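You operate a simulated robot arm through the tools that you are given. There is no shell and no other tool. Be economical: measure what you need, move in short steps, check, and stop when the job is done.

You run a simulated two-armed robot. Do the job below in one go: nothing can be reset, and whatever is moved stays where it is left.

## Task
Wipe the large slate clean and chalk it orange all over.
Fine: use the grey cloth pad; pad and chalk go back. Set down upright: what you pick out. A coat counts when it lies all over at full strength: go over it till it gets no stronger. What is to be rubbed or washed off counts as gone when no trace of it is left.
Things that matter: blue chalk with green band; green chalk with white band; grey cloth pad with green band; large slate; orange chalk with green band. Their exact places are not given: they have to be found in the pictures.

The check looks at the end state, three seconds after you hand in, the way a careful person would. Anything else that was tipped, shoved, dropped, spilled or broken makes it a failure. Flat cloth is picked up by pressing the open fingertips on it (5 to 10 N) and closing them slowly along it; thin cloth reads only 2 to 8 mm in the jaws.

## Robot
Two 7-joint arms with four-finger grippers on one trunk, on a base that drives. Base frame: it is fixed to the floor where the robot stands at the start and does not move with it; the origin is under the middle of the robot, x ahead of it, y to its left, z up; the surface under the hand at the start is at about z = 800. Lengths are in mm, angles in degrees, forces in N, time in s.
The left shoulder is at the start at [40, 181, 1130], the right one opposite. With the tool pointing down near the work surface each hand reaches from about 320 to 840 mm from the robot's upright axis, wherever it stands, measured 20 degrees to its own side. Places, roughly: grey cloth pad with green band (9x7x4 cm) [500, -100, 800]; large slate [600, 100, 800]. Payload 3.67 kg a hand.
The TCP of each hand is the grasp point between the finger pads, 28 mm short of the fingertips. In the tool frame z runs along the fingers and y along their closing line. Largest opening 112 mm; the body of the gripper starts 73 mm behind the TCP.
Orientation is that of the tool frame in the base frame, as [roll, pitch, yaw] about the fixed x, y, z axes, in that order (R = Rz(yaw) Ry(pitch) Rx(roll)). With the fingers straight down and closing along the base's y, the tool's x points along the base's -x, its y along +y and its z along -z.

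## Interface
- The arms move only by the tool play_rows. It takes "left_commands", "right_commands" or both (then of equal length, played together; a hand with none holds still); each is a list of rows, each a list of 6 numbers: the shift along the tool's x, y, z in units of 250 mm (1.0 is 250 mm), then the turn, a rotation vector about the tool's x, y, z in units of 180 degrees (1.0 is 180 degrees). In form: [[tx, ty, tz, rx, ry, rz], ...]. A call has 1 to 8 rows; each row is the pose to reach, as a shift and turn from the pose commanded when the call began, along the tool's axes at that moment. "left_jaw" and "right_jaw" are, for a hand that has rows, the finger opening in mm, from 0 to 112, set as the call begins (left out, the last holds). A call with a number of a shift or a turn outside -1 to 1 is refused whole. Each row takes 0.2 s and may step no farther than 50 mm and 8.6 degrees from the row before; otherwise, or with a gripper value out of range, the whole call is refused. A pose out of reach is approached as far as the arm can. The call stops where the force on the tool passes 40 N (or 10 N more than at its start, if that is more) or the arm is blocked; 0.2 s more then pass. The fingers move at their own pace and stop on an object; they squeeze with about 29 N. The grip force told is the motor's: it shows also when the fingers shut on nothing. Time passes only in rows, and 0.2 s behind the last, so rows that repeat a pose let the fingers close. The reply holds the time, the measured pose of the TCP, the force on the tool along the base axes, the opening and the grip force, in the units named above and with some noise, with the torque about the TCP (base axes, N m) and any sound that the robot's microphone picked up.
- Cameras (640 x 400 px; columns grow to the right, rows downward): "scene" is now at [102.3, -5.4, 1353.2]; the picture's right is [0.17, -0.99, 0.00], its down [-0.58, -0.10, -0.81] and it looks along [0.80, 0.14, -0.59] (base axes); focal length 254 px, centre (320, 200). "left" rides on the left gripper at [60, 18, -104] in its tool frame; the picture's right is [-0.29, 0.96, 0.00], its down [-0.80, -0.24, -0.55] and it looks along [-0.53, -0.16, 0.83] (tool axes); focal length 234 px, centre (320, 200). "right" rides on the right gripper at [60, -18, -104] in its tool frame; the picture's right is [0.29, 0.96, 0.00], its down [-0.80, 0.24, -0.55] and it looks along [-0.53, 0.16, 0.83] (tool axes); focal length 234 px, centre (320, 200).
- camera(camera): a new picture of that camera. No time passes.
- slide_trunk(by): slides the trunk up (or, below 0, down) by that many mm; the arms and the scene camera ride with it, the base frame stays. It gives what a move gives, with no picture.
- drive_base(legs): drives the robot by 1 to 6 legs, each [ahead, left, turn to the left] in mm, mm and degrees, along the robot's own axes; the way and the turn of a leg run together, so that a leg with both is an arc; at most 1500 mm and 180 degrees a leg. The arms and the cameras ride along, it lands a little off, and it stops where it bumps. It gives what a move gives.
- pan_tilt(pan, tilt): turns the head with the scene camera to pan (to the left, within 86 degrees either way) and tilt (down, from -29 to 69), counted from straight ahead of the robot. It gives what a move gives.
- probe_pixels(camera, pixels): for up to 12 pixels [column, row] of the newest picture of that camera ("zoom" is the newest enlarged one), the place [x, y, z] in the base frame of the surface seen there, good to about 2 mm, but the place of the scene camera against the robot may be out by one fixed shift of up to 25 mm in any direction. No time passes.
- enlarge(camera, box): a new picture of the part [left, top, right, bottom] of that camera's present view, enlarged. No time passes.
- close_job(): hands the job in; it is judged then, once.

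Go step by step. Measure first, check grasps and placings, and put right what went wrong. The budget is 80 turns and 58 pictures, counting those below and the enlarged ones. Unless the task says otherwise, let go and move clear before handing in, and close with one line.

The tools are called after "Emit:" by a JSON object that holds its "op" and its "data". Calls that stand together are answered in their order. play_rows: Moves the arms, as the interface text tells. Its arguments: {"type":"object","properties":{"left_commands":{"type":"array","items":{"type":"array","items":{"type":"number"}}},"left_jaw":{"type":"number"},"right_commands":{"type":"array","items":{"type":"array","items":{"type":"number"}}},"right_jaw":{"type":"number"}},"required":[]} The other tools are called the same way: slide_trunk (by) slides the trunk up or down; drive_base (legs) drives the base; pan_tilt (pan, tilt) turns the head that bears the scene camera; camera (camera) takes a picture; probe_pixels (camera, pixels) gives the place of the surface under pixels of a picture; enlarge (camera, box) takes an enlarged picture of a part of a camera's view; close_job () hands the job in.

At the start:

```text
time: 0.0
left_ee_pos: [599.7, 306.7, 1073.9]
left_tool_rot: [179.9, 0.0, -179.9]
left_force: [0.6, 0.2, 0.4]
left_ft_torque: [0.01, 0.01, 0.02]
left_width: 112.4
left_finger_force: 0.0
right_ee_pos: [487.4, -133.1, 1088.1]
right_tool_rot: [-180.0, -0.1, 179.9]
right_force: [0.0, 0.9, -0.2]
right_ft_torque: [-0.01, -0.01, -0.03]
right_width: 111.9
right_finger_force: 0.0
trunk travel left (down, up): [-250.0, 264.0]
robot x, y, heading: [-2.5, 1.3, -0.2]
head pan, tilt: [9.7, 36.1]
```

scene: 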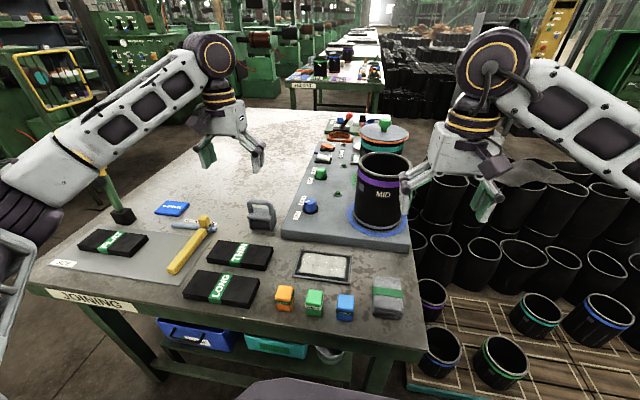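
right: 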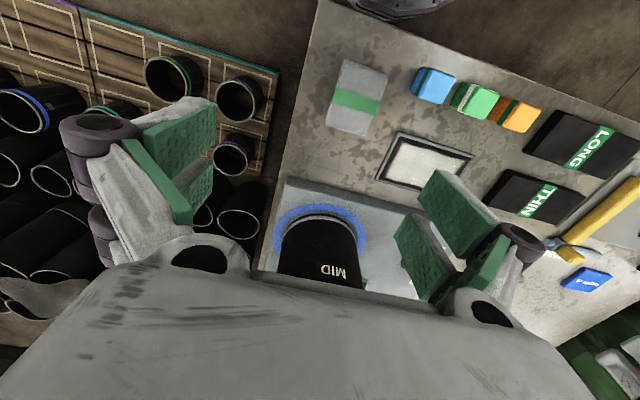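
left: 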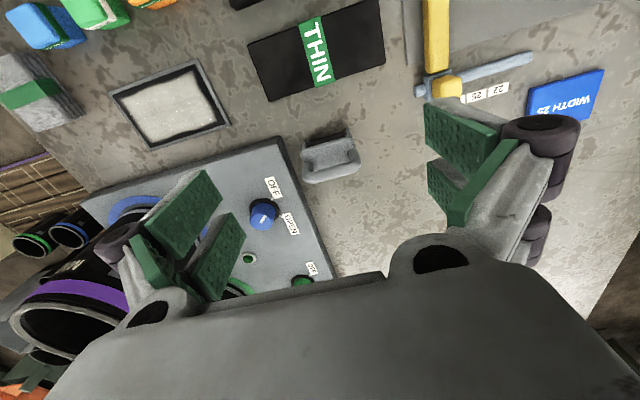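

The scene shows a framed slate near (323,266), a grey pad with green band at (387,297) and chalk blocks at (285,297), (314,303), (345,307). I'll enlarge and measure them.

Emit:
{"op": "enlarge", "data": {"camera": "scene", "box": [250, 230, 430, 342]}}

Emit:
{"op": "probe_pixels", "data": {"camera": "scene", "pixels": [[301, 251], [349, 255], [295, 277], [347, 283], [323, 266], [285, 291], [314, 297], [345, 300], [387, 283], [387, 310], [260, 285], [420, 330]]}}

Emit:
{"op": "probe_pixels", "data": {"camera": "right", "pixels": [[400, 132], [472, 155], [380, 178], [450, 190], [425, 160], [357, 100], [345, 62], [335, 125], [433, 85], [475, 98], [520, 115], [300, 150]]}}

Emit:
{"op": "enlarge", "data": {"camera": "right", "box": [300, 30, 580, 205]}}

```text
3.56 times, centred on (340, 286) of scene
```

zoom: 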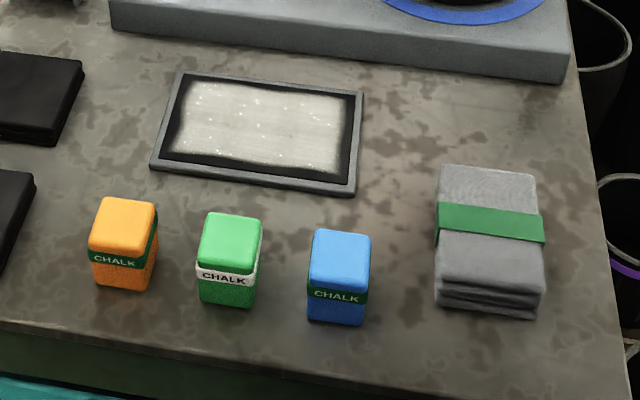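

```text
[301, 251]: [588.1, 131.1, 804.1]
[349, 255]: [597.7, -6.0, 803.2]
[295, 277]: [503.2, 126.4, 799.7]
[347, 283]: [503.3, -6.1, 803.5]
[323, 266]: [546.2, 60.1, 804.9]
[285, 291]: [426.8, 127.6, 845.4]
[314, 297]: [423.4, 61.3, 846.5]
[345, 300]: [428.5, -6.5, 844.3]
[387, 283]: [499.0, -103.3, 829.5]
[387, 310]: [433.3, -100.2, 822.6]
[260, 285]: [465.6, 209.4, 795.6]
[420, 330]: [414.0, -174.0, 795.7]
```

```text
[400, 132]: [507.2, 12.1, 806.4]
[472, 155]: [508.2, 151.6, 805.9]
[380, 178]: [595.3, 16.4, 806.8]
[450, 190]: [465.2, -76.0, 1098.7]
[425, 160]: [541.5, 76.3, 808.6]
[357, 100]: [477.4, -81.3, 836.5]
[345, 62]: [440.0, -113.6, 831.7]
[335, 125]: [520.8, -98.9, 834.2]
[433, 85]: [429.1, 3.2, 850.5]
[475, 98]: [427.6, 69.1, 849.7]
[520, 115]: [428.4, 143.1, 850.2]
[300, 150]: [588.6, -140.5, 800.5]
```

```text
2.29 times, centred on (440, 118) of right
```

zoom: 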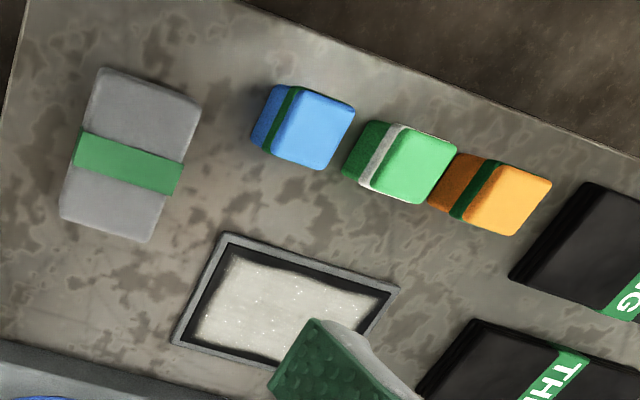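

One slate, coated whitish; the three chalks stand at x≈428. I'll measure edges with the wrist camera zoom (arm camera carries no shift).

Emit:
{"op": "probe_pixels", "data": {"camera": "zoom", "pixels": [[101, 74], [196, 108], [150, 236], [84, 215], [130, 160], [498, 168], [545, 184], [517, 231], [472, 215], [228, 238], [392, 290], [178, 340]]}}

Emit:
{"op": "probe_pixels", "data": {"camera": "zoom", "pixels": [[240, 252], [378, 293], [195, 335], [232, 262], [368, 302], [62, 215], [435, 200], [480, 150], [300, 95], [348, 108], [400, 130], [450, 150]]}}

```text
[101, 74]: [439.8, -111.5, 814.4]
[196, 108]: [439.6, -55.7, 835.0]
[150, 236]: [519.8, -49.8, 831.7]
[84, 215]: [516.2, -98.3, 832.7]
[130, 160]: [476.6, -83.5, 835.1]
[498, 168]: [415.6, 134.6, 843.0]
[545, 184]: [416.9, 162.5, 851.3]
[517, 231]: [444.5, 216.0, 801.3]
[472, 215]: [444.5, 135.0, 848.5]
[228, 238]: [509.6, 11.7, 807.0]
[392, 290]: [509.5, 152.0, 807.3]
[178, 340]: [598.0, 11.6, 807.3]
```

```text
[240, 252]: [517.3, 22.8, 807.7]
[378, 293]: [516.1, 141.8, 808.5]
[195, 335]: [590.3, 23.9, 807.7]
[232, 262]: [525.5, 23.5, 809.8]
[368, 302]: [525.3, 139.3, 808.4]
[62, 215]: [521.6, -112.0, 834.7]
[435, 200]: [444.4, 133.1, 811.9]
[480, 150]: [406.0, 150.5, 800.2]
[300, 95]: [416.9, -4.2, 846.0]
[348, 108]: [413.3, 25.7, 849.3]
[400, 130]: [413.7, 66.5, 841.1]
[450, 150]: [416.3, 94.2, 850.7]
```

Pad centre ≈(480,-82), top 835, long side along x; orange chalk ≈(430,148), top 850; slate outer x 508–599, y 9–154, top ≈808. I bring the right hand above the pad.

Emit:
{"op": "play_rows", "data": {"right_commands": [[0.015, 0.1, 0.12, 0, 0, 0], [0.03, 0.204, 0.28, 0, 0, 0], [0.03, 0.204, 0.44, 0, 0, 0], [0.03, 0.204, 0.6, 0, 0, 0], [0.03, 0.204, 0.72, 0, 0, 0], [0.03, 0.204, 0.72, 0, 0, 0]], "right_jaw": 95}}

Emit:
{"op": "camera", "data": {"camera": "right"}}

Emit:
{"op": "camera", "data": {"camera": "scene"}}

```text
time: 1.4
left_ee_pos: [600.5, 305.4, 1076.0]
left_tool_rot: [180.0, 0.0, -179.9]
left_force: [0.5, 1.0, -1.0]
left_ft_torque: [0.03, 0.0, 0.0]
left_width: 112.2
left_finger_force: 0.1
right_ee_pos: [481.7, -83.3, 906.1]
right_tool_rot: [180.0, 0.0, -180.0]
right_force: [0.1, 0.1, 0.2]
right_ft_torque: [0.01, 0.01, -0.01]
right_width: 95.1
right_finger_force: 0.1
trunk travel left (down, up): [-250.0, 264.0]
robot x, y, heading: [0.6, 3.0, -0.0]
head pan, tilt: [9.7, 36.1]
```

```text
52 pictures are left
```

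right: 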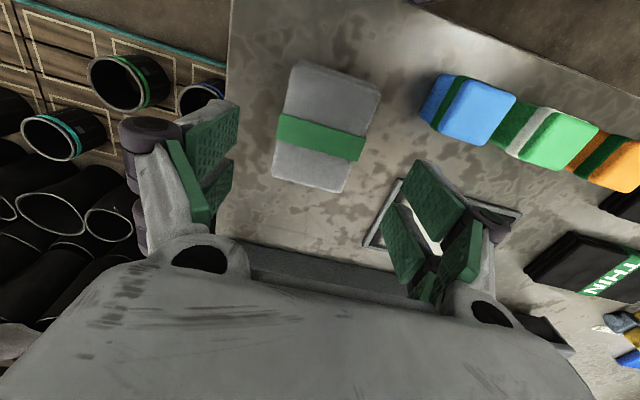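

```text
51 pictures are left
```

scene: 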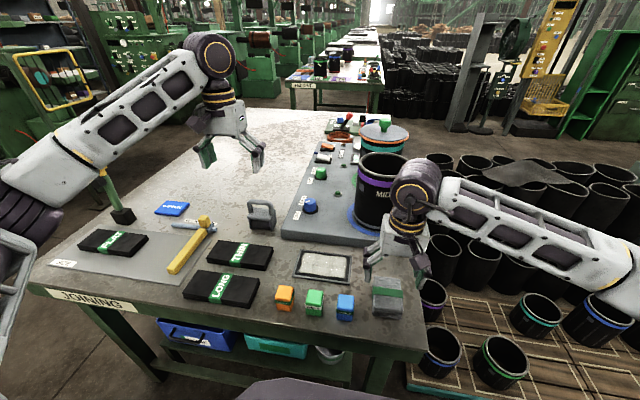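

The pad is at (328,125) in the wrist picture. I probe its edges to fine-tune.

Emit:
{"op": "probe_pixels", "data": {"camera": "right", "pixels": [[288, 100], [375, 110], [275, 165], [350, 175], [325, 68], [312, 184], [322, 135], [400, 150], [386, 225], [410, 185], [435, 235], [375, 245]]}}

```text
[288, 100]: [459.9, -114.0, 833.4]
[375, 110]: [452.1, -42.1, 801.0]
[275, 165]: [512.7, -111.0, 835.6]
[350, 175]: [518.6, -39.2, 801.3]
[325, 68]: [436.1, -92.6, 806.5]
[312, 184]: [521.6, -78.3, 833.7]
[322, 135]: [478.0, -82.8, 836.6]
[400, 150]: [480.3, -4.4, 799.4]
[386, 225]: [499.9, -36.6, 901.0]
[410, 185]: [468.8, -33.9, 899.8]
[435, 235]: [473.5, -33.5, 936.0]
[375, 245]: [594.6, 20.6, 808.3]
```

Pad centred on (480,-82), top 836. Descend to TCP z≈844 (tips 816, 16 mm above table) and close.

Emit:
{"op": "play_rows", "data": {"right_commands": [[0.0, 0.004, 0.1, 0, 0, 0], [0.004, 0.004, 0.18, 0, 0, 0], [0.004, 0.004, 0.248, 0, 0, 0], [0.004, 0.004, 0.248, 0, 0, 0]]}}

Emit:
{"op": "play_rows", "data": {"right_commands": [[0, 0, 0, 0, 0, 0], [0, 0, 0, 0, 0, 0], [0, 0, 0, 0, 0, 0], [0, 0, 0, 0, 0, 0], [0, 0, 0, 0, 0, 0]], "right_jaw": 30}}

Emit:
{"op": "camera", "data": {"camera": "right"}}

```text
time: 2.4
left_ee_pos: [599.6, 306.6, 1075.1]
left_tool_rot: [179.9, 0.1, -179.9]
left_force: [-0.4, 0.3, 0.4]
left_ft_torque: [0.03, 0.03, -0.01]
left_width: 111.9
left_finger_force: 0.1
right_ee_pos: [480.6, -82.9, 848.0]
right_tool_rot: [-180.0, 0.0, -179.9]
right_force: [-0.1, -0.2, 0.4]
right_ft_torque: [0.03, 0.03, 0.02]
right_width: 94.8
right_finger_force: 0.0
trunk travel left (down, up): [-250.0, 264.0]
robot x, y, heading: [1.7, -0.4, -0.2]
head pan, tilt: [9.7, 36.1]
```

```text
time: 3.6
left_ee_pos: [600.8, 305.0, 1074.6]
left_tool_rot: [-180.0, 0.1, -179.9]
left_force: [0.2, -0.5, 0.5]
left_ft_torque: [0.02, -0.01, 0.01]
left_width: 111.8
left_finger_force: 0.0
right_ee_pos: [481.4, -81.8, 845.9]
right_tool_rot: [179.9, 0.0, -180.0]
right_force: [0.5, 0.3, -0.2]
right_ft_torque: [-0.02, -0.04, -0.01]
right_width: 64.5
right_finger_force: 29.3
trunk travel left (down, up): [-250.0, 264.0]
robot x, y, heading: [-1.8, -5.4, -0.1]
head pan, tilt: [9.7, 36.1]
```

```text
50 pictures are left
```

right: 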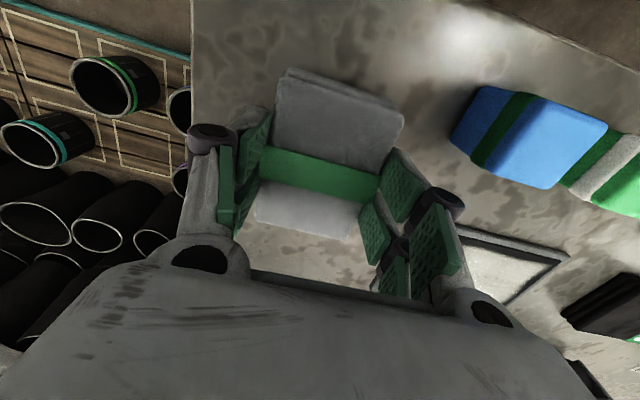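

Pad is gripped at 64.5 mm. Lift and carry it over the near end of the slate.

Emit:
{"op": "play_rows", "data": {"right_commands": [[0, 0, -0.12, 0, 0, 0], [0, 0, -0.24, 0, 0, 0], [-0.1, 0.12, -0.26, 0, 0, 0], [-0.2, 0.26, -0.26, 0, 0, 0], [-0.288, 0.4, -0.26, 0, 0, 0], [-0.288, 0.48, -0.24, 0, 0, 0], [-0.288, 0.48, -0.24, 0, 0, 0]]}}

Emit:
{"op": "camera", "data": {"camera": "right"}}

Emit:
{"op": "camera", "data": {"camera": "left"}}

```text
time: 5.2
left_ee_pos: [600.9, 305.4, 1075.6]
left_tool_rot: [180.0, 0.0, -179.8]
left_force: [0.4, -0.1, 0.6]
left_ft_torque: [0.0, -0.02, 0.02]
left_width: 112.3
left_finger_force: 0.1
right_ee_pos: [552.5, 36.4, 905.7]
right_tool_rot: [180.0, 0.0, 180.0]
right_force: [0.6, 0.3, -1.4]
right_ft_torque: [0.02, 0.01, 0.01]
right_width: 64.1
right_finger_force: 29.7
trunk travel left (down, up): [-250.0, 264.0]
robot x, y, heading: [-2.1, 0.2, -0.0]
head pan, tilt: [9.7, 36.1]
```

```text
49 pictures are left
```

right: 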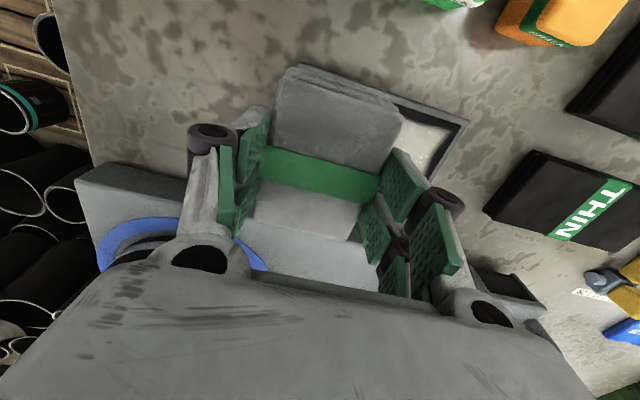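

```text
48 pictures are left
```

left: 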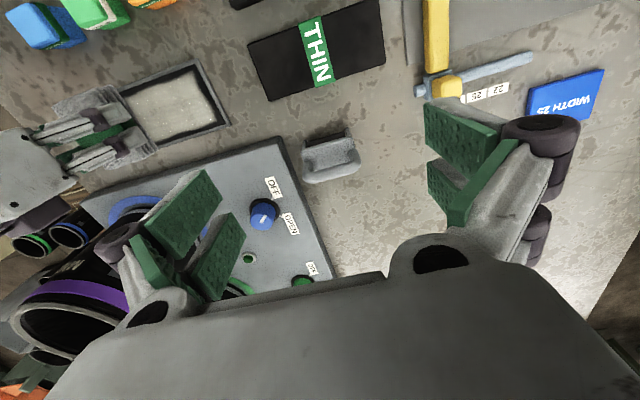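

The left camera sees slate, THIN box (250,45) and platform edge (85,200). I probe clearances.

Emit:
{"op": "probe_pixels", "data": {"camera": "left", "pixels": [[252, 48], [268, 98], [278, 140], [180, 175], [195, 60], [228, 124], [190, 68], [218, 122], [152, 148], [180, 100], [155, 140], [130, 100]]}}

```text
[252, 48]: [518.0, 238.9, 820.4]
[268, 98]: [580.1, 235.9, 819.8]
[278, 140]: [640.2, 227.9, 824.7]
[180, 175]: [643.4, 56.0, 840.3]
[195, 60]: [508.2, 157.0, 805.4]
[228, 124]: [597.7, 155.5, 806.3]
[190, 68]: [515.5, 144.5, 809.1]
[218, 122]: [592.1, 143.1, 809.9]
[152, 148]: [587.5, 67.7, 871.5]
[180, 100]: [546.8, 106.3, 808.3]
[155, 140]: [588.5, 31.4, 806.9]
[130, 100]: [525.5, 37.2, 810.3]
```

Clearances are ample. Lower until light contact.

Emit:
{"op": "play_rows", "data": {"right_commands": [[0, 0, 0.08, 0, 0, 0], [0, 0, 0.16, 0, 0, 0], [0, 0, 0.188, 0, 0, 0], [0, 0, 0.196, 0, 0, 0], [0, 0, 0.2, 0, 0, 0], [0, 0, 0.204, 0, 0, 0]]}}

```text
time: 6.6
left_ee_pos: [600.2, 305.4, 1074.4]
left_tool_rot: [179.9, -0.1, -179.9]
left_force: [-0.3, -0.2, 0.4]
left_ft_torque: [0.02, -0.02, 0.0]
left_width: 112.0
left_finger_force: 0.0
right_ee_pos: [551.8, 37.6, 854.5]
right_tool_rot: [-180.0, 0.0, 180.0]
right_force: [-0.3, -1.2, -0.2]
right_ft_torque: [-0.01, 0.06, -0.05]
right_width: 64.2
right_finger_force: 28.8
trunk travel left (down, up): [-250.0, 264.0]
robot x, y, heading: [0.4, 0.2, 0.0]
head pan, tilt: [9.7, 36.1]
```

Emit:
{"op": "play_rows", "data": {"right_commands": [[0, 0, 0.006, 0, 0, 0], [0, 0, 0.012, 0, 0, 0], [0, 0, 0.012, 0, 0, 0]]}}

```text
time: 7.4
left_ee_pos: [599.5, 304.7, 1075.9]
left_tool_rot: [-179.9, 0.1, -179.9]
left_force: [0.0, 0.4, -0.3]
left_ft_torque: [0.03, 0.03, 0.01]
left_width: 111.9
left_finger_force: 0.0
right_ee_pos: [551.2, 37.9, 855.5]
right_tool_rot: [179.9, 0.1, 180.0]
right_force: [1.4, -2.1, 19.4]
right_ft_torque: [-0.16, 0.5, 0.01]
right_width: 64.6
right_finger_force: 29.0
trunk travel left (down, up): [-250.0, 264.0]
robot x, y, heading: [-1.9, 2.5, 0.2]
head pan, tilt: [9.7, 36.1]
```

Contact at 19 N; ease off ~1.2 mm and sweep along y slowly.

Emit:
{"op": "play_rows", "data": {"right_commands": [[0, 0, -0.005, 0, 0, 0], [0, 0.05, -0.005, 0, 0, 0], [0, 0.1, -0.005, 0, 0, 0], [0, 0.15, -0.005, 0, 0, 0], [0, 0.2, -0.005, 0, 0, 0], [0, 0.25, -0.005, 0, 0, 0], [0, 0.31, -0.005, 0, 0, 0], [0, 0.31, -0.005, 0, 0, 0]]}}

Emit:
{"op": "camera", "data": {"camera": "left"}}

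```text
time: 9.2
left_ee_pos: [599.0, 305.4, 1076.2]
left_tool_rot: [180.0, -0.1, -179.9]
left_force: [0.2, 0.2, -0.7]
left_ft_torque: [-0.02, 0.0, -0.02]
left_width: 111.9
left_finger_force: 0.2
right_ee_pos: [551.8, 115.8, 855.0]
right_tool_rot: [179.9, 0.0, -179.8]
right_force: [-1.1, -4.8, 16.6]
right_ft_torque: [-0.26, -0.2, -0.07]
right_width: 64.4
right_finger_force: 28.8
trunk travel left (down, up): [-250.0, 264.0]
robot x, y, heading: [0.7, 0.2, -0.1]
head pan, tilt: [9.7, 36.1]
```

```text
47 pictures are left
```

left: 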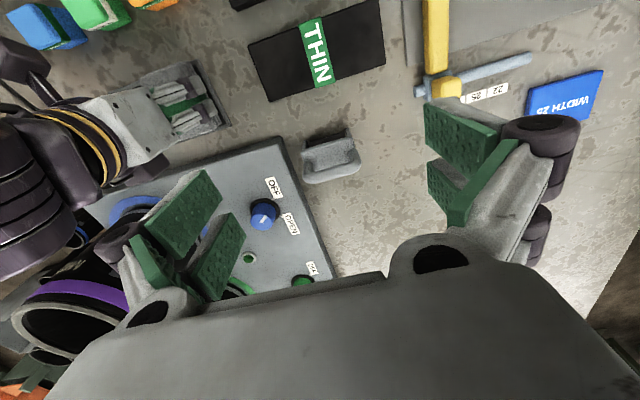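

Slate is unmoved (corner still at (228,124)). Sweep back, then forth again with slight x offsets.

Emit:
{"op": "play_rows", "data": {"right_commands": [[0.02, 0, 0, 0, 0, 0], [0.02, -0.06, 0, 0, 0, 0], [0.02, -0.12, 0, 0, 0, 0], [0.02, -0.18, 0, 0, 0, 0], [0.02, -0.24, 0, 0, 0, 0], [0.02, -0.3, 0, 0, 0, 0], [0.02, -0.32, 0, 0, 0, 0], [-0.02, -0.32, 0, 0, 0, 0]]}}

Emit:
{"op": "play_rows", "data": {"right_commands": [[0, 0.06, 0, 0, 0, 0], [0, 0.12, 0, 0, 0, 0], [0, 0.18, 0, 0, 0, 0], [0, 0.24, 0, 0, 0, 0], [0, 0.32, 0, 0, 0, 0], [0.02, 0.32, 0, 0, 0, 0]]}}

Emit:
{"op": "play_rows", "data": {"right_commands": [[0, -0.06, 0, 0, 0, 0], [0, -0.12, 0, 0, 0, 0], [0, -0.18, 0, 0, 0, 0], [0, -0.24, 0, 0, 0, 0], [0, -0.32, 0, 0, 0, 0], [0, -0.32, -0.1, 0, 0, 0], [0, -0.4, -0.24, 0, 0, 0], [0.1, -0.56, -0.26, 0, 0, 0]]}}

Emit:
{"op": "camera", "data": {"camera": "left"}}

```text
time: 11.0
left_ee_pos: [598.9, 304.5, 1076.7]
left_tool_rot: [180.0, 0.1, -179.9]
left_force: [0.2, -0.1, -0.2]
left_ft_torque: [0.06, -0.02, 0.03]
left_width: 112.1
left_finger_force: 0.1
right_ee_pos: [554.9, 34.1, 854.0]
right_tool_rot: [-179.9, 0.0, -180.0]
right_force: [-9.8, 0.2, 19.6]
right_ft_torque: [0.21, 0.3, 0.12]
right_width: 64.6
right_finger_force: 28.9
trunk travel left (down, up): [-250.0, 264.0]
robot x, y, heading: [-0.1, -0.8, -0.1]
head pan, tilt: [9.7, 36.1]
```

```text
time: 12.4
left_ee_pos: [600.3, 304.6, 1075.1]
left_tool_rot: [180.0, 0.0, -179.9]
left_force: [0.0, 0.2, -1.1]
left_ft_torque: [0.01, -0.02, 0.01]
left_width: 112.1
left_finger_force: 0.1
right_ee_pos: [552.8, 116.2, 855.2]
right_tool_rot: [179.7, 0.1, -180.0]
right_force: [10.5, 0.7, 20.5]
right_ft_torque: [-0.3, -0.15, 0.13]
right_width: 64.4
right_finger_force: 29.1
trunk travel left (down, up): [-250.0, 264.0]
robot x, y, heading: [1.4, 3.0, 0.4]
head pan, tilt: [9.7, 36.1]
```

```text
time: 14.2
left_ee_pos: [598.6, 304.0, 1076.3]
left_tool_rot: [179.9, 0.0, -180.0]
left_force: [1.3, 0.2, 0.5]
left_ft_torque: [0.07, -0.02, 0.0]
left_width: 112.2
left_finger_force: 0.1
right_ee_pos: [527.0, -28.2, 917.6]
right_tool_rot: [179.9, -0.1, 180.0]
right_force: [0.3, -0.5, -0.5]
right_ft_torque: [0.03, -0.01, 0.03]
right_width: 64.5
right_finger_force: 28.6
trunk travel left (down, up): [-250.0, 264.0]
robot x, y, heading: [1.0, -6.2, -0.0]
head pan, tilt: [9.7, 36.1]
```

```text
46 pictures are left
```

left: 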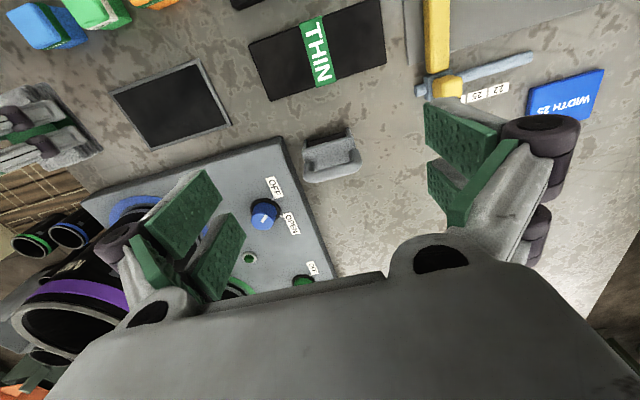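

The slate now looks dark. I zoom to check for traces and that it hasn't moved.

Emit:
{"op": "enlarge", "data": {"camera": "left", "box": [95, 45, 247, 140]}}

Emit:
{"op": "enlarge", "data": {"camera": "scene", "box": [250, 230, 410, 330]}}

Emit:
{"op": "probe_pixels", "data": {"camera": "left", "pixels": [[195, 60], [228, 124], [112, 93], [153, 148], [170, 100]]}}

```text
4.21 times, centred on (171, 92) of left
```

zoom: 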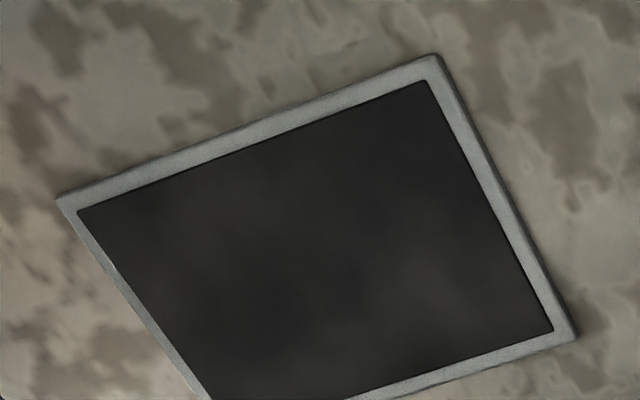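

```text
4.00 times, centred on (330, 280) of scene
```

zoom: 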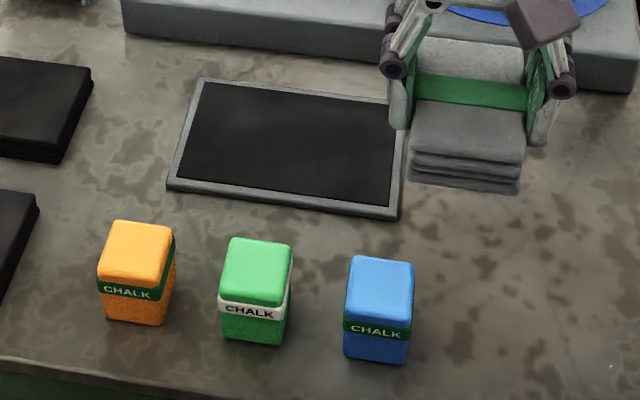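

```text
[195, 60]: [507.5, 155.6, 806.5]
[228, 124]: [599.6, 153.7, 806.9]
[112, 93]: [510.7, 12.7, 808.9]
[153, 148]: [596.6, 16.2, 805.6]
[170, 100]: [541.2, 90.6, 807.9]
```

There's a very faint cloudiness in the zoom at (300,250), possibly residue; I'll wipe a few more passes to be sure. Current pose (527,-28,918); go back over slate.

Emit:
{"op": "play_rows", "data": {"right_commands": [[-0.1, 0.14, 0, 0, 0, 0], [-0.1, 0.26, 0.06, 0, 0, 0], [-0.1, 0.26, 0.2, 0, 0, 0], [-0.1, 0.26, 0.24, 0, 0, 0], [-0.1, 0.26, 0.256, 0, 0, 0], [-0.1, 0.26, 0.26, 0, 0, 0]]}}

```text
time: 15.6
left_ee_pos: [599.6, 305.6, 1075.6]
left_tool_rot: [-180.0, -0.1, -179.8]
left_force: [1.1, 0.6, 0.4]
left_ft_torque: [-0.01, 0.01, 0.03]
left_width: 112.0
left_finger_force: 0.1
right_ee_pos: [551.6, 40.8, 854.1]
right_tool_rot: [-179.9, 0.1, 180.0]
right_force: [1.0, -0.8, 7.6]
right_ft_torque: [0.03, 0.13, 0.04]
right_width: 64.2
right_finger_force: 29.3
trunk travel left (down, up): [-250.0, 264.0]
robot x, y, heading: [-1.2, -0.5, 0.1]
head pan, tilt: [9.7, 36.1]
```

Emit:
{"op": "play_rows", "data": {"right_commands": [[-0.01, 0, 0.006, 0, 0, 0], [-0.01, 0.06, 0.006, 0, 0, 0], [-0.01, 0.12, 0.006, 0, 0, 0], [-0.01, 0.18, 0.006, 0, 0, 0], [-0.01, 0.24, 0.006, 0, 0, 0], [-0.01, 0.3, 0.006, 0, 0, 0], [0.01, 0.3, 0.006, 0, 0, 0]]}}

Emit:
{"op": "play_rows", "data": {"right_commands": [[0, -0.06, 0, 0, 0, 0], [0, -0.12, 0, 0, 0, 0], [0, -0.18, 0, 0, 0, 0], [0, -0.24, 0, 0, 0, 0], [0, -0.3, 0, 0, 0, 0], [-0.01, -0.3, 0, 0, 0, 0]]}}

Emit:
{"op": "play_rows", "data": {"right_commands": [[0, 0.06, 0, 0, 0, 0], [0, 0.12, 0, 0, 0, 0], [0, 0.18, 0, 0, 0, 0], [0, 0.24, 0, 0, 0, 0], [0, 0.3, 0, 0, 0, 0]]}}

Emit:
{"op": "play_rows", "data": {"right_commands": [[0, -0.06, 0, 0, 0, 0], [0, -0.12, 0, 0, 0, 0], [0, -0.18, 0, 0, 0, 0], [0, -0.24, 0, 0, 0, 0], [0, -0.3, 0, 0, 0, 0], [0, -0.34, -0.12, 0, 0, 0], [0.1, -0.44, -0.26, 0, 0, 0], [0.2, -0.58, -0.26, 0, 0, 0]]}}

Emit:
{"op": "enlarge", "data": {"camera": "left", "box": [95, 45, 247, 140]}}

```text
time: 17.2
left_ee_pos: [599.1, 305.6, 1075.1]
left_tool_rot: [180.0, 0.0, -180.0]
left_force: [0.5, -0.6, -0.2]
left_ft_torque: [0.03, 0.0, 0.0]
left_width: 111.9
left_finger_force: 0.0
right_ee_pos: [551.9, 114.9, 853.1]
right_tool_rot: [179.7, 0.4, 180.0]
right_force: [14.3, -4.2, 28.3]
right_ft_torque: [-0.17, -0.39, 0.08]
right_width: 64.4
right_finger_force: 28.9
trunk travel left (down, up): [-250.0, 264.0]
robot x, y, heading: [2.3, -0.3, 0.1]
head pan, tilt: [9.7, 36.1]
```

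```text
time: 18.6
left_ee_pos: [596.9, 305.9, 1076.5]
left_tool_rot: [180.0, 0.0, -180.0]
left_force: [-0.3, -0.1, 0.2]
left_ft_torque: [0.0, -0.01, 0.0]
left_width: 111.8
left_finger_force: 0.2
right_ee_pos: [549.3, 38.7, 853.8]
right_tool_rot: [-179.8, 0.0, -180.0]
right_force: [-8.2, 4.5, 20.8]
right_ft_torque: [0.54, 0.29, 0.11]
right_width: 64.3
right_finger_force: 29.2
trunk travel left (down, up): [-250.0, 264.0]
robot x, y, heading: [0.9, 2.4, 0.1]
head pan, tilt: [9.7, 36.1]
```

```text
time: 19.8
left_ee_pos: [599.4, 304.8, 1076.1]
left_tool_rot: [-179.9, 0.2, -179.8]
left_force: [0.5, 0.2, 0.2]
left_ft_torque: [-0.02, -0.03, 0.0]
left_width: 111.8
left_finger_force: 0.2
right_ee_pos: [549.8, 114.5, 853.3]
right_tool_rot: [-179.9, 0.1, -179.9]
right_force: [0.3, -9.3, 21.9]
right_ft_torque: [-0.48, -0.21, -0.06]
right_width: 64.4
right_finger_force: 28.7
trunk travel left (down, up): [-250.0, 264.0]
robot x, y, heading: [1.5, -2.4, 0.0]
head pan, tilt: [9.7, 36.1]
```

```text
time: 21.6
left_ee_pos: [600.2, 305.0, 1075.4]
left_tool_rot: [179.9, -0.1, -179.9]
left_force: [-0.2, -0.5, -0.2]
left_ft_torque: [0.05, 0.0, -0.01]
left_width: 111.8
left_finger_force: 0.0
right_ee_pos: [504.6, -31.6, 916.9]
right_tool_rot: [180.0, 0.0, -180.0]
right_force: [0.4, -0.7, -1.0]
right_ft_torque: [0.01, 0.01, 0.02]
right_width: 64.4
right_finger_force: 28.8
trunk travel left (down, up): [-250.0, 264.0]
robot x, y, heading: [-1.2, -1.8, 0.0]
head pan, tilt: [9.7, 36.1]
```

```text
4.21 times, centred on (171, 92) of left
```

zoom: 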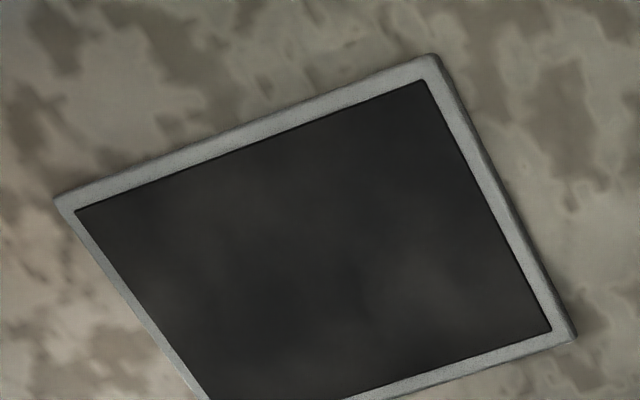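

Unchanged, so that is just the slate's texture – it's clean. Return the pad to (480,-82).

Emit:
{"op": "play_rows", "data": {"right_commands": [[0.05, -0.12, 0, 0, 0, 0], [0.096, -0.2, 0.06, 0, 0, 0], [0.096, -0.2, 0.18, 0, 0, 0], [0.096, -0.2, 0.25, 0, 0, 0], [0.096, -0.2, 0.272, 0, 0, 0], [0.096, -0.2, 0.276, 0, 0, 0]]}}

```text
time: 23.0
left_ee_pos: [601.5, 305.4, 1075.5]
left_tool_rot: [-180.0, -0.1, -179.9]
left_force: [0.5, -0.2, -0.6]
left_ft_torque: [0.01, 0.0, -0.01]
left_width: 112.0
left_finger_force: 0.0
right_ee_pos: [478.4, -79.4, 848.5]
right_tool_rot: [179.9, 0.0, -180.0]
right_force: [-0.5, 0.1, 0.0]
right_ft_torque: [0.0, 0.0, 0.0]
right_width: 64.6
right_finger_force: 29.0
trunk travel left (down, up): [-250.0, 264.0]
robot x, y, heading: [3.5, -2.1, 0.1]
head pan, tilt: [9.7, 36.1]
```

Emit:
{"op": "play_rows", "data": {"right_commands": [[-0.004, -0.008, 0.006, 0, 0, 0], [-0.004, -0.008, 0.009, 0, 0, 0], [-0.004, -0.008, 0.009, 0, 0, 0]]}}

```text
time: 23.8
left_ee_pos: [599.4, 305.9, 1075.8]
left_tool_rot: [-179.9, 0.0, -179.9]
left_force: [0.4, 0.0, 0.1]
left_ft_torque: [-0.02, -0.03, 0.0]
left_width: 112.0
left_finger_force: 0.1
right_ee_pos: [479.7, -81.2, 846.5]
right_tool_rot: [-180.0, 0.1, 180.0]
right_force: [-0.2, 0.1, 0.7]
right_ft_torque: [-0.03, 0.0, 0.03]
right_width: 64.5
right_finger_force: 29.1
trunk travel left (down, up): [-250.0, 264.0]
robot x, y, heading: [-1.6, -2.3, 0.1]
head pan, tilt: [9.7, 36.1]
```

Touching lightly; release, then lift away.

Emit:
{"op": "play_rows", "data": {"right_commands": [[0, 0, 0.002, 0, 0, 0], [0, 0, 0.002, 0, 0, 0], [0, 0, 0.002, 0, 0, 0]], "right_jaw": 92}}

Emit:
{"op": "play_rows", "data": {"right_commands": [[0, 0, -0.15, 0, 0, 0], [0, 0, -0.34, 0, 0, 0], [0, -0.1, -0.5, 0, 0, 0], [0, -0.24, -0.64, 0, 0, 0], [0, -0.38, -0.78, 0, 0, 0], [0, -0.5, -0.9, 0, 0, 0], [0, -0.5, -0.9, 0, 0, 0]]}}

Emit:
{"op": "camera", "data": {"camera": "scene"}}

```text
time: 24.6
left_ee_pos: [600.0, 305.9, 1074.7]
left_tool_rot: [-180.0, 0.0, -179.9]
left_force: [0.7, -0.2, -0.2]
left_ft_torque: [0.0, 0.01, 0.0]
left_width: 111.9
left_finger_force: 0.1
right_ee_pos: [479.8, -82.3, 846.3]
right_tool_rot: [-179.9, 0.0, 180.0]
right_force: [-0.3, -1.0, 0.4]
right_ft_torque: [0.01, -0.06, -0.04]
right_width: 91.8
right_finger_force: 0.1
trunk travel left (down, up): [-250.0, 264.0]
robot x, y, heading: [0.6, -0.9, -0.0]
head pan, tilt: [9.7, 36.1]
```

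```text
time: 26.2
left_ee_pos: [599.7, 306.0, 1074.2]
left_tool_rot: [180.0, -0.1, -179.9]
left_force: [-0.3, 0.5, -0.6]
left_ft_torque: [0.0, 0.0, 0.01]
left_width: 112.2
left_finger_force: 0.0
right_ee_pos: [479.1, -207.0, 1073.0]
right_tool_rot: [180.0, 0.0, 179.9]
right_force: [0.1, 0.2, -1.0]
right_ft_torque: [-0.05, -0.02, 0.01]
right_width: 92.2
right_finger_force: 0.2
trunk travel left (down, up): [-250.0, 264.0]
robot x, y, heading: [-2.3, 0.1, -0.2]
head pan, tilt: [9.7, 36.1]
```

```text
42 pictures are left
```

scene: 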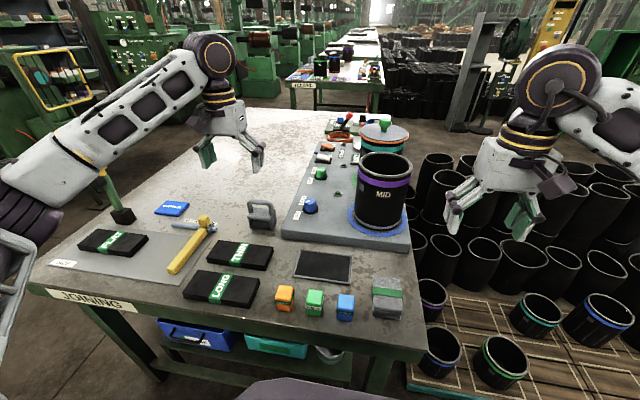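

Pad is back. Now the left hand goes over the orange chalk at (430,148).

Emit:
{"op": "play_rows", "data": {"left_commands": [[0.1, -0.1, 0, 0, 0, 0], [0.22, -0.2, 0, 0, 0, 0], [0.34, -0.31, 0.04, 0, 0, 0], [0.46, -0.42, 0.1, 0, 0, 0], [0.58, -0.53, 0.2, 0, 0, 0], [0.68, -0.63, 0.3, 0, 0, 0], [0.68, -0.63, 0.5, 0, 0, 0], [0.68, -0.63, 0.56, 0, 0, 0]], "left_jaw": 64}}

Emit:
{"op": "camera", "data": {"camera": "left"}}

```text
time: 28.0
left_ee_pos: [431.4, 147.5, 933.9]
left_tool_rot: [180.0, 0.0, -179.9]
left_force: [-0.7, 0.2, 0.2]
left_ft_torque: [0.0, 0.0, 0.04]
left_width: 64.0
left_finger_force: 0.1
right_ee_pos: [479.5, -208.4, 1073.5]
right_tool_rot: [179.9, -0.1, -180.0]
right_force: [0.5, -1.2, 0.6]
right_ft_torque: [0.02, 0.03, -0.02]
right_width: 92.0
right_finger_force: 0.0
trunk travel left (down, up): [-250.0, 264.0]
robot x, y, heading: [-0.4, -2.6, -0.3]
head pan, tilt: [9.7, 36.1]
```

```text
41 pictures are left
```

left: 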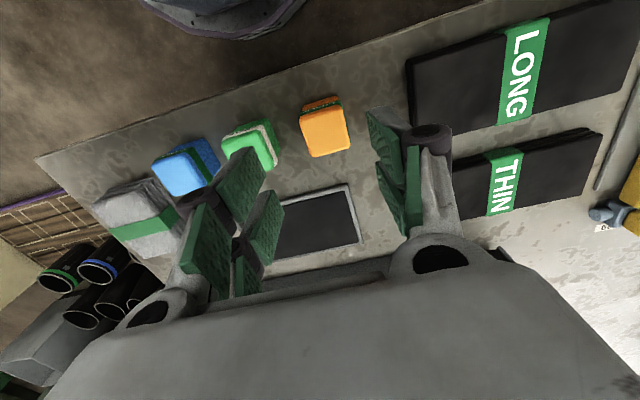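

Emit:
{"op": "probe_pixels", "data": {"camera": "left", "pixels": [[324, 130], [304, 133], [343, 125], [322, 111], [328, 152], [408, 70], [410, 125], [273, 145]]}}

```text
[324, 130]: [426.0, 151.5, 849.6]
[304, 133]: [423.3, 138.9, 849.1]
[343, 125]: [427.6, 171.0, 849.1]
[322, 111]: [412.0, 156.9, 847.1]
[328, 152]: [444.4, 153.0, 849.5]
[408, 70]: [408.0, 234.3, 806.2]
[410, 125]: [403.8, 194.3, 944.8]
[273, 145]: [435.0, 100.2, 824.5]
```

Emit:
{"op": "enlarge", "data": {"camera": "left", "box": [270, 80, 382, 150]}}

```text
5.71 times, centred on (326, 115) of left
```

zoom: 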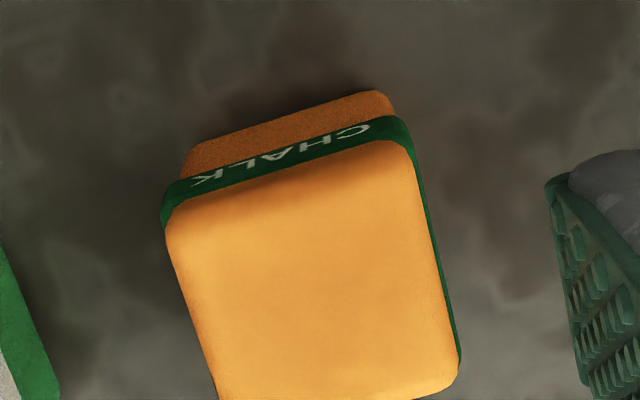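

Emit:
{"op": "probe_pixels", "data": {"camera": "zoom", "pixels": [[185, 270], [440, 270], [205, 340], [452, 340], [310, 300], [165, 195], [290, 160], [185, 155], [390, 100], [280, 120], [285, 200]]}}

```text
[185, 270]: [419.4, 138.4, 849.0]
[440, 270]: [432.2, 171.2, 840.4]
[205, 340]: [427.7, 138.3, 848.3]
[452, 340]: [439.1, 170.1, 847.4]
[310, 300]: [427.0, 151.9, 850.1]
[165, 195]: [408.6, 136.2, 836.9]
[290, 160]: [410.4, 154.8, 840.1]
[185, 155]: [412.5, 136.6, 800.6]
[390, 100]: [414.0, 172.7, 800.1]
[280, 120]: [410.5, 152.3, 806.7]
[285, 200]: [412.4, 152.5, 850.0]
```

Chalk spans y 136.5–171.5, x 410–446: centre (428,154). Descend to TCP z≈853 and grip.

Emit:
{"op": "play_rows", "data": {"left_commands": [[0.012, 0.026, 0.1, 0, 0, 0], [0.012, 0.026, 0.22, 0, 0, 0], [0.012, 0.026, 0.324, 0, 0, 0], [0.012, 0.026, 0.324, 0, 0, 0]]}}

Emit:
{"op": "play_rows", "data": {"left_commands": [[0, 0, 0, 0, 0, 0], [0, 0, 0, 0, 0, 0], [0, 0, 0, 0, 0, 0], [0, 0, 0, 0, 0, 0]], "left_jaw": 15}}

Emit:
{"op": "play_rows", "data": {"left_commands": [[0, 0, -0.1, 0, 0, 0], [0, 0, -0.26, 0, 0, 0], [0, 0, -0.26, 0, 0, 0]]}}

Emit:
{"op": "camera", "data": {"camera": "left"}}

```text
time: 29.0
left_ee_pos: [427.8, 155.7, 852.1]
left_tool_rot: [-180.0, 0.0, 179.9]
left_force: [-0.6, -0.1, -0.6]
left_ft_torque: [0.01, 0.05, 0.01]
left_width: 63.9
left_finger_force: 0.1
right_ee_pos: [479.5, -207.6, 1072.6]
right_tool_rot: [180.0, 0.1, 179.9]
right_force: [0.2, -1.3, -0.3]
right_ft_torque: [0.01, 0.0, -0.01]
right_width: 92.0
right_finger_force: 0.0
trunk travel left (down, up): [-250.0, 264.0]
robot x, y, heading: [-2.6, -1.6, 0.1]
head pan, tilt: [9.7, 36.1]
```

```text
time: 30.0
left_ee_pos: [427.4, 156.2, 853.0]
left_tool_rot: [180.0, 0.0, -179.9]
left_force: [-0.1, 0.0, -0.3]
left_ft_torque: [-0.01, -0.01, -0.01]
left_width: 35.4
left_finger_force: 28.9
right_ee_pos: [479.3, -207.5, 1072.8]
right_tool_rot: [180.0, 0.0, 179.9]
right_force: [0.4, 1.1, 0.8]
right_ft_torque: [-0.01, 0.04, 0.0]
right_width: 91.8
right_finger_force: 0.0
trunk travel left (down, up): [-250.0, 264.0]
robot x, y, heading: [1.1, -1.8, -0.0]
head pan, tilt: [9.7, 36.1]
```

```text
time: 30.8
left_ee_pos: [428.1, 153.1, 918.6]
left_tool_rot: [179.9, -0.1, -179.9]
left_force: [0.3, 0.5, -0.5]
left_ft_torque: [0.01, 0.03, 0.04]
left_width: 35.5
left_finger_force: 29.3
right_ee_pos: [480.3, -206.3, 1073.6]
right_tool_rot: [-179.9, -0.1, -180.0]
right_force: [0.4, -0.6, 0.0]
right_ft_torque: [0.0, 0.02, -0.03]
right_width: 92.1
right_finger_force: 0.0
trunk travel left (down, up): [-250.0, 264.0]
robot x, y, heading: [1.1, 1.8, -0.1]
head pan, tilt: [9.7, 36.1]
```

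```text
39 pictures are left
```

left: 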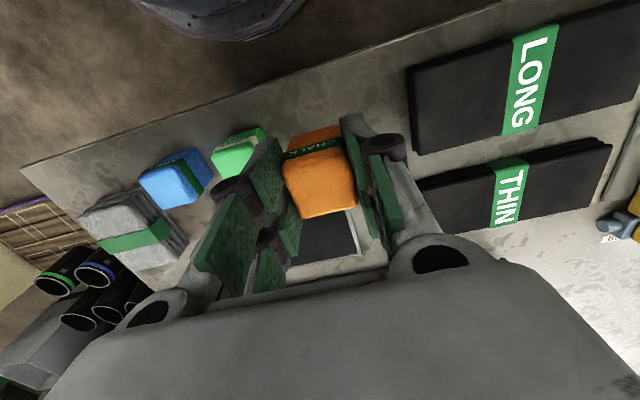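

Gripped at 35.4 mm. Carry it over the slate corner near (531,127) and lower to contact.

Emit:
{"op": "play_rows", "data": {"left_commands": [[-0.14, -0.03, 0, 0, 0, 0], [-0.28, -0.07, 0, 0, 0, 0], [-0.412, -0.106, 0, 0, 0, 0], [-0.412, -0.106, 0.1, 0, 0, 0], [-0.412, -0.106, 0.19, 0, 0, 0], [-0.412, -0.106, 0.218, 0, 0, 0], [-0.412, -0.106, 0.222, 0, 0, 0], [-0.412, -0.106, 0.226, 0, 0, 0]]}}

```text
time: 32.6
left_ee_pos: [530.3, 127.3, 862.4]
left_tool_rot: [-179.8, 0.0, 180.0]
left_force: [0.1, -0.2, -0.7]
left_ft_torque: [0.01, 0.03, 0.01]
left_width: 35.5
left_finger_force: 28.6
right_ee_pos: [479.0, -207.0, 1072.0]
right_tool_rot: [180.0, 0.0, 179.9]
right_force: [0.5, -0.8, -0.1]
right_ft_torque: [-0.02, -0.01, 0.03]
right_width: 91.8
right_finger_force: 0.1
trunk travel left (down, up): [-250.0, 264.0]
robot x, y, heading: [-4.5, 2.3, -0.1]
head pan, tilt: [9.7, 36.1]
```

Emit:
{"op": "play_rows", "data": {"left_commands": [[0, 0, 0.006, 0, 0, 0], [0, 0, 0.01, 0, 0, 0], [0, 0, 0.01, 0, 0, 0]]}}

```text
time: 33.4
left_ee_pos: [529.9, 128.1, 861.2]
left_tool_rot: [-179.9, 0.1, -180.0]
left_force: [-0.1, 0.3, 4.5]
left_ft_torque: [0.0, 0.1, 0.0]
left_width: 35.7
left_finger_force: 28.8
right_ee_pos: [479.4, -206.7, 1072.4]
right_tool_rot: [-180.0, 0.1, 179.9]
right_force: [-0.2, -0.2, -0.1]
right_ft_torque: [0.03, -0.04, -0.01]
right_width: 91.9
right_finger_force: 0.1
trunk travel left (down, up): [-250.0, 264.0]
robot x, y, heading: [-3.0, -0.1, 0.4]
head pan, tilt: [9.7, 36.1]
```

Light contact 4.5 N; press ~1 mm more and stroke along -y, shift, and return.

Emit:
{"op": "play_rows", "data": {"left_commands": [[0, 0, 0.004, 0, 0, 0], [0, -0.06, 0.004, 0, 0, 0], [0, -0.12, 0.004, 0, 0, 0], [0, -0.18, 0.004, 0, 0, 0], [0, -0.24, 0.004, 0, 0, 0], [0, -0.3, 0.004, 0, 0, 0], [0, -0.364, 0.004, 0, 0, 0], [-0.09, -0.364, 0.004, 0, 0, 0]]}}

Emit:
{"op": "play_rows", "data": {"left_commands": [[0, 0.06, 0, 0, 0, 0], [0, 0.12, 0, 0, 0, 0], [0, 0.18, 0, 0, 0, 0], [0, 0.24, 0, 0, 0, 0], [0, 0.3, 0, 0, 0, 0], [0, 0.364, 0, 0, 0, 0], [-0.09, 0.364, 0, 0, 0, 0]]}}

Emit:
{"op": "camera", "data": {"camera": "scene"}}

```text
time: 35.2
left_ee_pos: [551.5, 34.5, 860.1]
left_tool_rot: [-179.9, 0.0, 179.8]
left_force: [-7.0, -2.3, 16.5]
left_ft_torque: [-0.07, 0.31, 0.02]
left_width: 35.4
left_finger_force: 29.4
right_ee_pos: [477.5, -207.4, 1072.3]
right_tool_rot: [-180.0, 0.0, 180.0]
right_force: [0.3, -1.0, 0.1]
right_ft_torque: [0.01, 0.04, 0.02]
right_width: 91.7
right_finger_force: 0.0
trunk travel left (down, up): [-250.0, 264.0]
robot x, y, heading: [-1.5, -3.0, 0.2]
head pan, tilt: [9.7, 36.1]
```

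```text
time: 36.8
left_ee_pos: [573.8, 130.1, 859.7]
left_tool_rot: [179.7, 0.0, -179.7]
left_force: [-7.4, 3.5, 19.3]
left_ft_torque: [0.11, 0.25, 0.03]
left_width: 35.5
left_finger_force: 28.7
right_ee_pos: [478.1, -206.8, 1072.8]
right_tool_rot: [-180.0, 0.1, -179.9]
right_force: [0.2, -0.9, 0.3]
right_ft_torque: [-0.01, 0.03, 0.0]
right_width: 92.1
right_finger_force: 0.1
trunk travel left (down, up): [-250.0, 264.0]
robot x, y, heading: [0.3, 0.9, 0.2]
head pan, tilt: [9.7, 36.1]
```

```text
38 pictures are left
```

scene: 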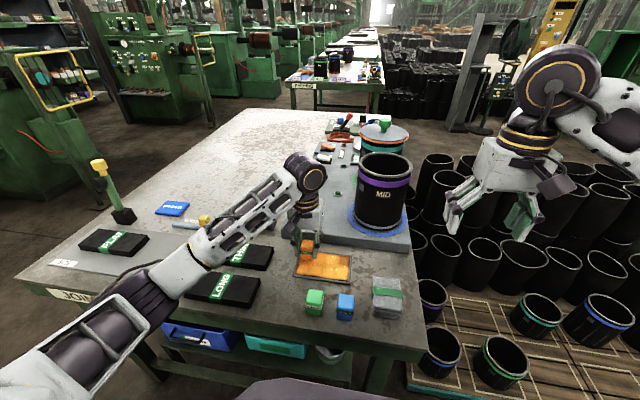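

Orange is going on well. Continue: stroke at x≈576 to -y, then return at x≈564.

Emit:
{"op": "play_rows", "data": {"left_commands": [[-0.006, 0, 0, 0, 0, 0], [-0.006, -0.06, 0, 0, 0, 0], [-0.006, -0.12, 0, 0, 0, 0], [-0.006, -0.18, 0, 0, 0, 0], [-0.006, -0.24, 0, 0, 0, 0], [-0.006, -0.3, 0, 0, 0, 0], [-0.006, -0.368, 0, 0, 0, 0], [0.046, -0.368, 0, 0, 0, 0]]}}

Emit:
{"op": "play_rows", "data": {"left_commands": [[0, 0.06, 0, 0, 0, 0], [0, 0.12, 0, 0, 0, 0], [0, 0.18, 0, 0, 0, 0], [0, 0.24, 0, 0, 0, 0], [0, 0.3, 0, 0, 0, 0], [0, 0.364, 0, 0, 0, 0], [0.09, 0.364, 0, 0, 0, 0]]}}

Emit:
{"op": "play_rows", "data": {"left_commands": [[0, -0.06, 0, 0, 0, 0], [0, -0.12, 0, 0, 0, 0], [0, -0.18, 0, 0, 0, 0], [0, -0.24, 0, 0, 0, 0], [0, -0.3, 0, 0, 0, 0], [0, -0.364, 0, 0, 0, 0], [0.05, -0.364, 0, 0, 0, 0]]}}

Emit:
{"op": "play_rows", "data": {"left_commands": [[0, 0.06, 0, 0, 0, 0], [0, 0.12, 0, 0, 0, 0], [0, 0.18, 0, 0, 0, 0], [0, 0.24, 0, 0, 0, 0], [0, 0.3, 0, 0, 0, 0], [0, 0.364, 0, 0, 0, 0], [0, 0.364, -0.15, 0, 0, 0], [0.15, 0.4, -0.28, 0, 0, 0]]}}

Emit:
{"op": "camera", "data": {"camera": "left"}}

Emit:
{"op": "enlarge", "data": {"camera": "scene", "box": [270, 235, 380, 304]}}

```text
time: 38.6
left_ee_pos: [564.2, 33.1, 860.7]
left_tool_rot: [-179.9, 0.2, 180.0]
left_force: [7.3, -1.0, 18.6]
left_ft_torque: [-0.09, -0.35, 0.04]
left_width: 35.3
left_finger_force: 29.1
right_ee_pos: [477.9, -207.4, 1073.6]
right_tool_rot: [180.0, -0.1, -180.0]
right_force: [0.1, 0.6, -0.3]
right_ft_torque: [0.0, 0.01, 0.0]
right_width: 91.9
right_finger_force: 0.0
trunk travel left (down, up): [-250.0, 264.0]
robot x, y, heading: [1.2, -2.0, 0.3]
head pan, tilt: [9.7, 36.1]
```

```text
time: 40.2
left_ee_pos: [542.2, 127.5, 858.8]
left_tool_rot: [179.9, 0.2, -179.8]
left_force: [7.4, 3.9, 20.6]
left_ft_torque: [0.11, -0.37, 0.0]
left_width: 35.7
left_finger_force: 28.9
right_ee_pos: [477.7, -205.6, 1072.8]
right_tool_rot: [-180.0, 0.1, 180.0]
right_force: [-1.1, 0.0, 0.6]
right_ft_torque: [0.0, -0.02, 0.01]
right_width: 92.0
right_finger_force: 0.0
trunk travel left (down, up): [-250.0, 264.0]
robot x, y, heading: [3.9, -0.8, -0.2]
head pan, tilt: [9.7, 36.1]
```

```text
time: 41.8
left_ee_pos: [529.3, 35.0, 859.6]
left_tool_rot: [-179.9, 0.0, 180.0]
left_force: [3.2, -1.8, 7.8]
left_ft_torque: [-0.11, -0.22, 0.01]
left_width: 35.4
left_finger_force: 28.4
right_ee_pos: [479.1, -208.4, 1073.0]
right_tool_rot: [180.0, 0.0, 180.0]
right_force: [0.4, 0.4, 0.2]
right_ft_torque: [-0.01, 0.0, 0.02]
right_width: 91.7
right_finger_force: 0.0
trunk travel left (down, up): [-250.0, 264.0]
robot x, y, heading: [-3.0, 2.1, 0.1]
head pan, tilt: [9.7, 36.1]
```

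```text
refused: row 8 steps farther than a row can; nothing moved
```

```text
37 pictures are left
```

left: 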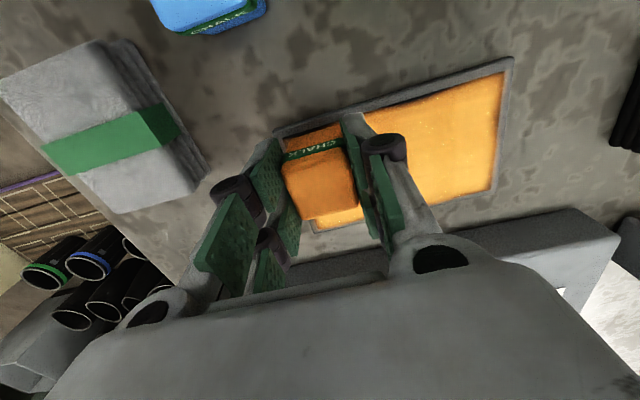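

```text
5.80 times, centred on (325, 270) of scene
```

zoom: 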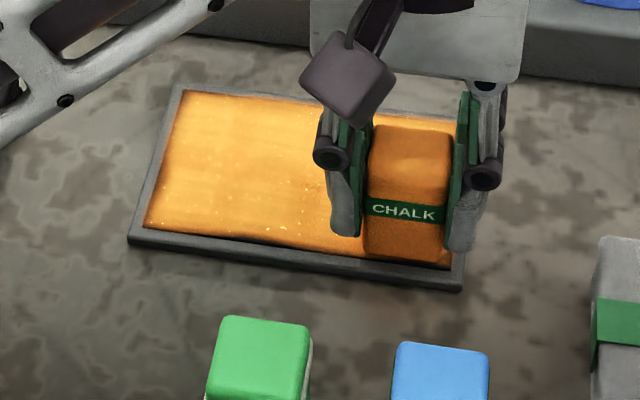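

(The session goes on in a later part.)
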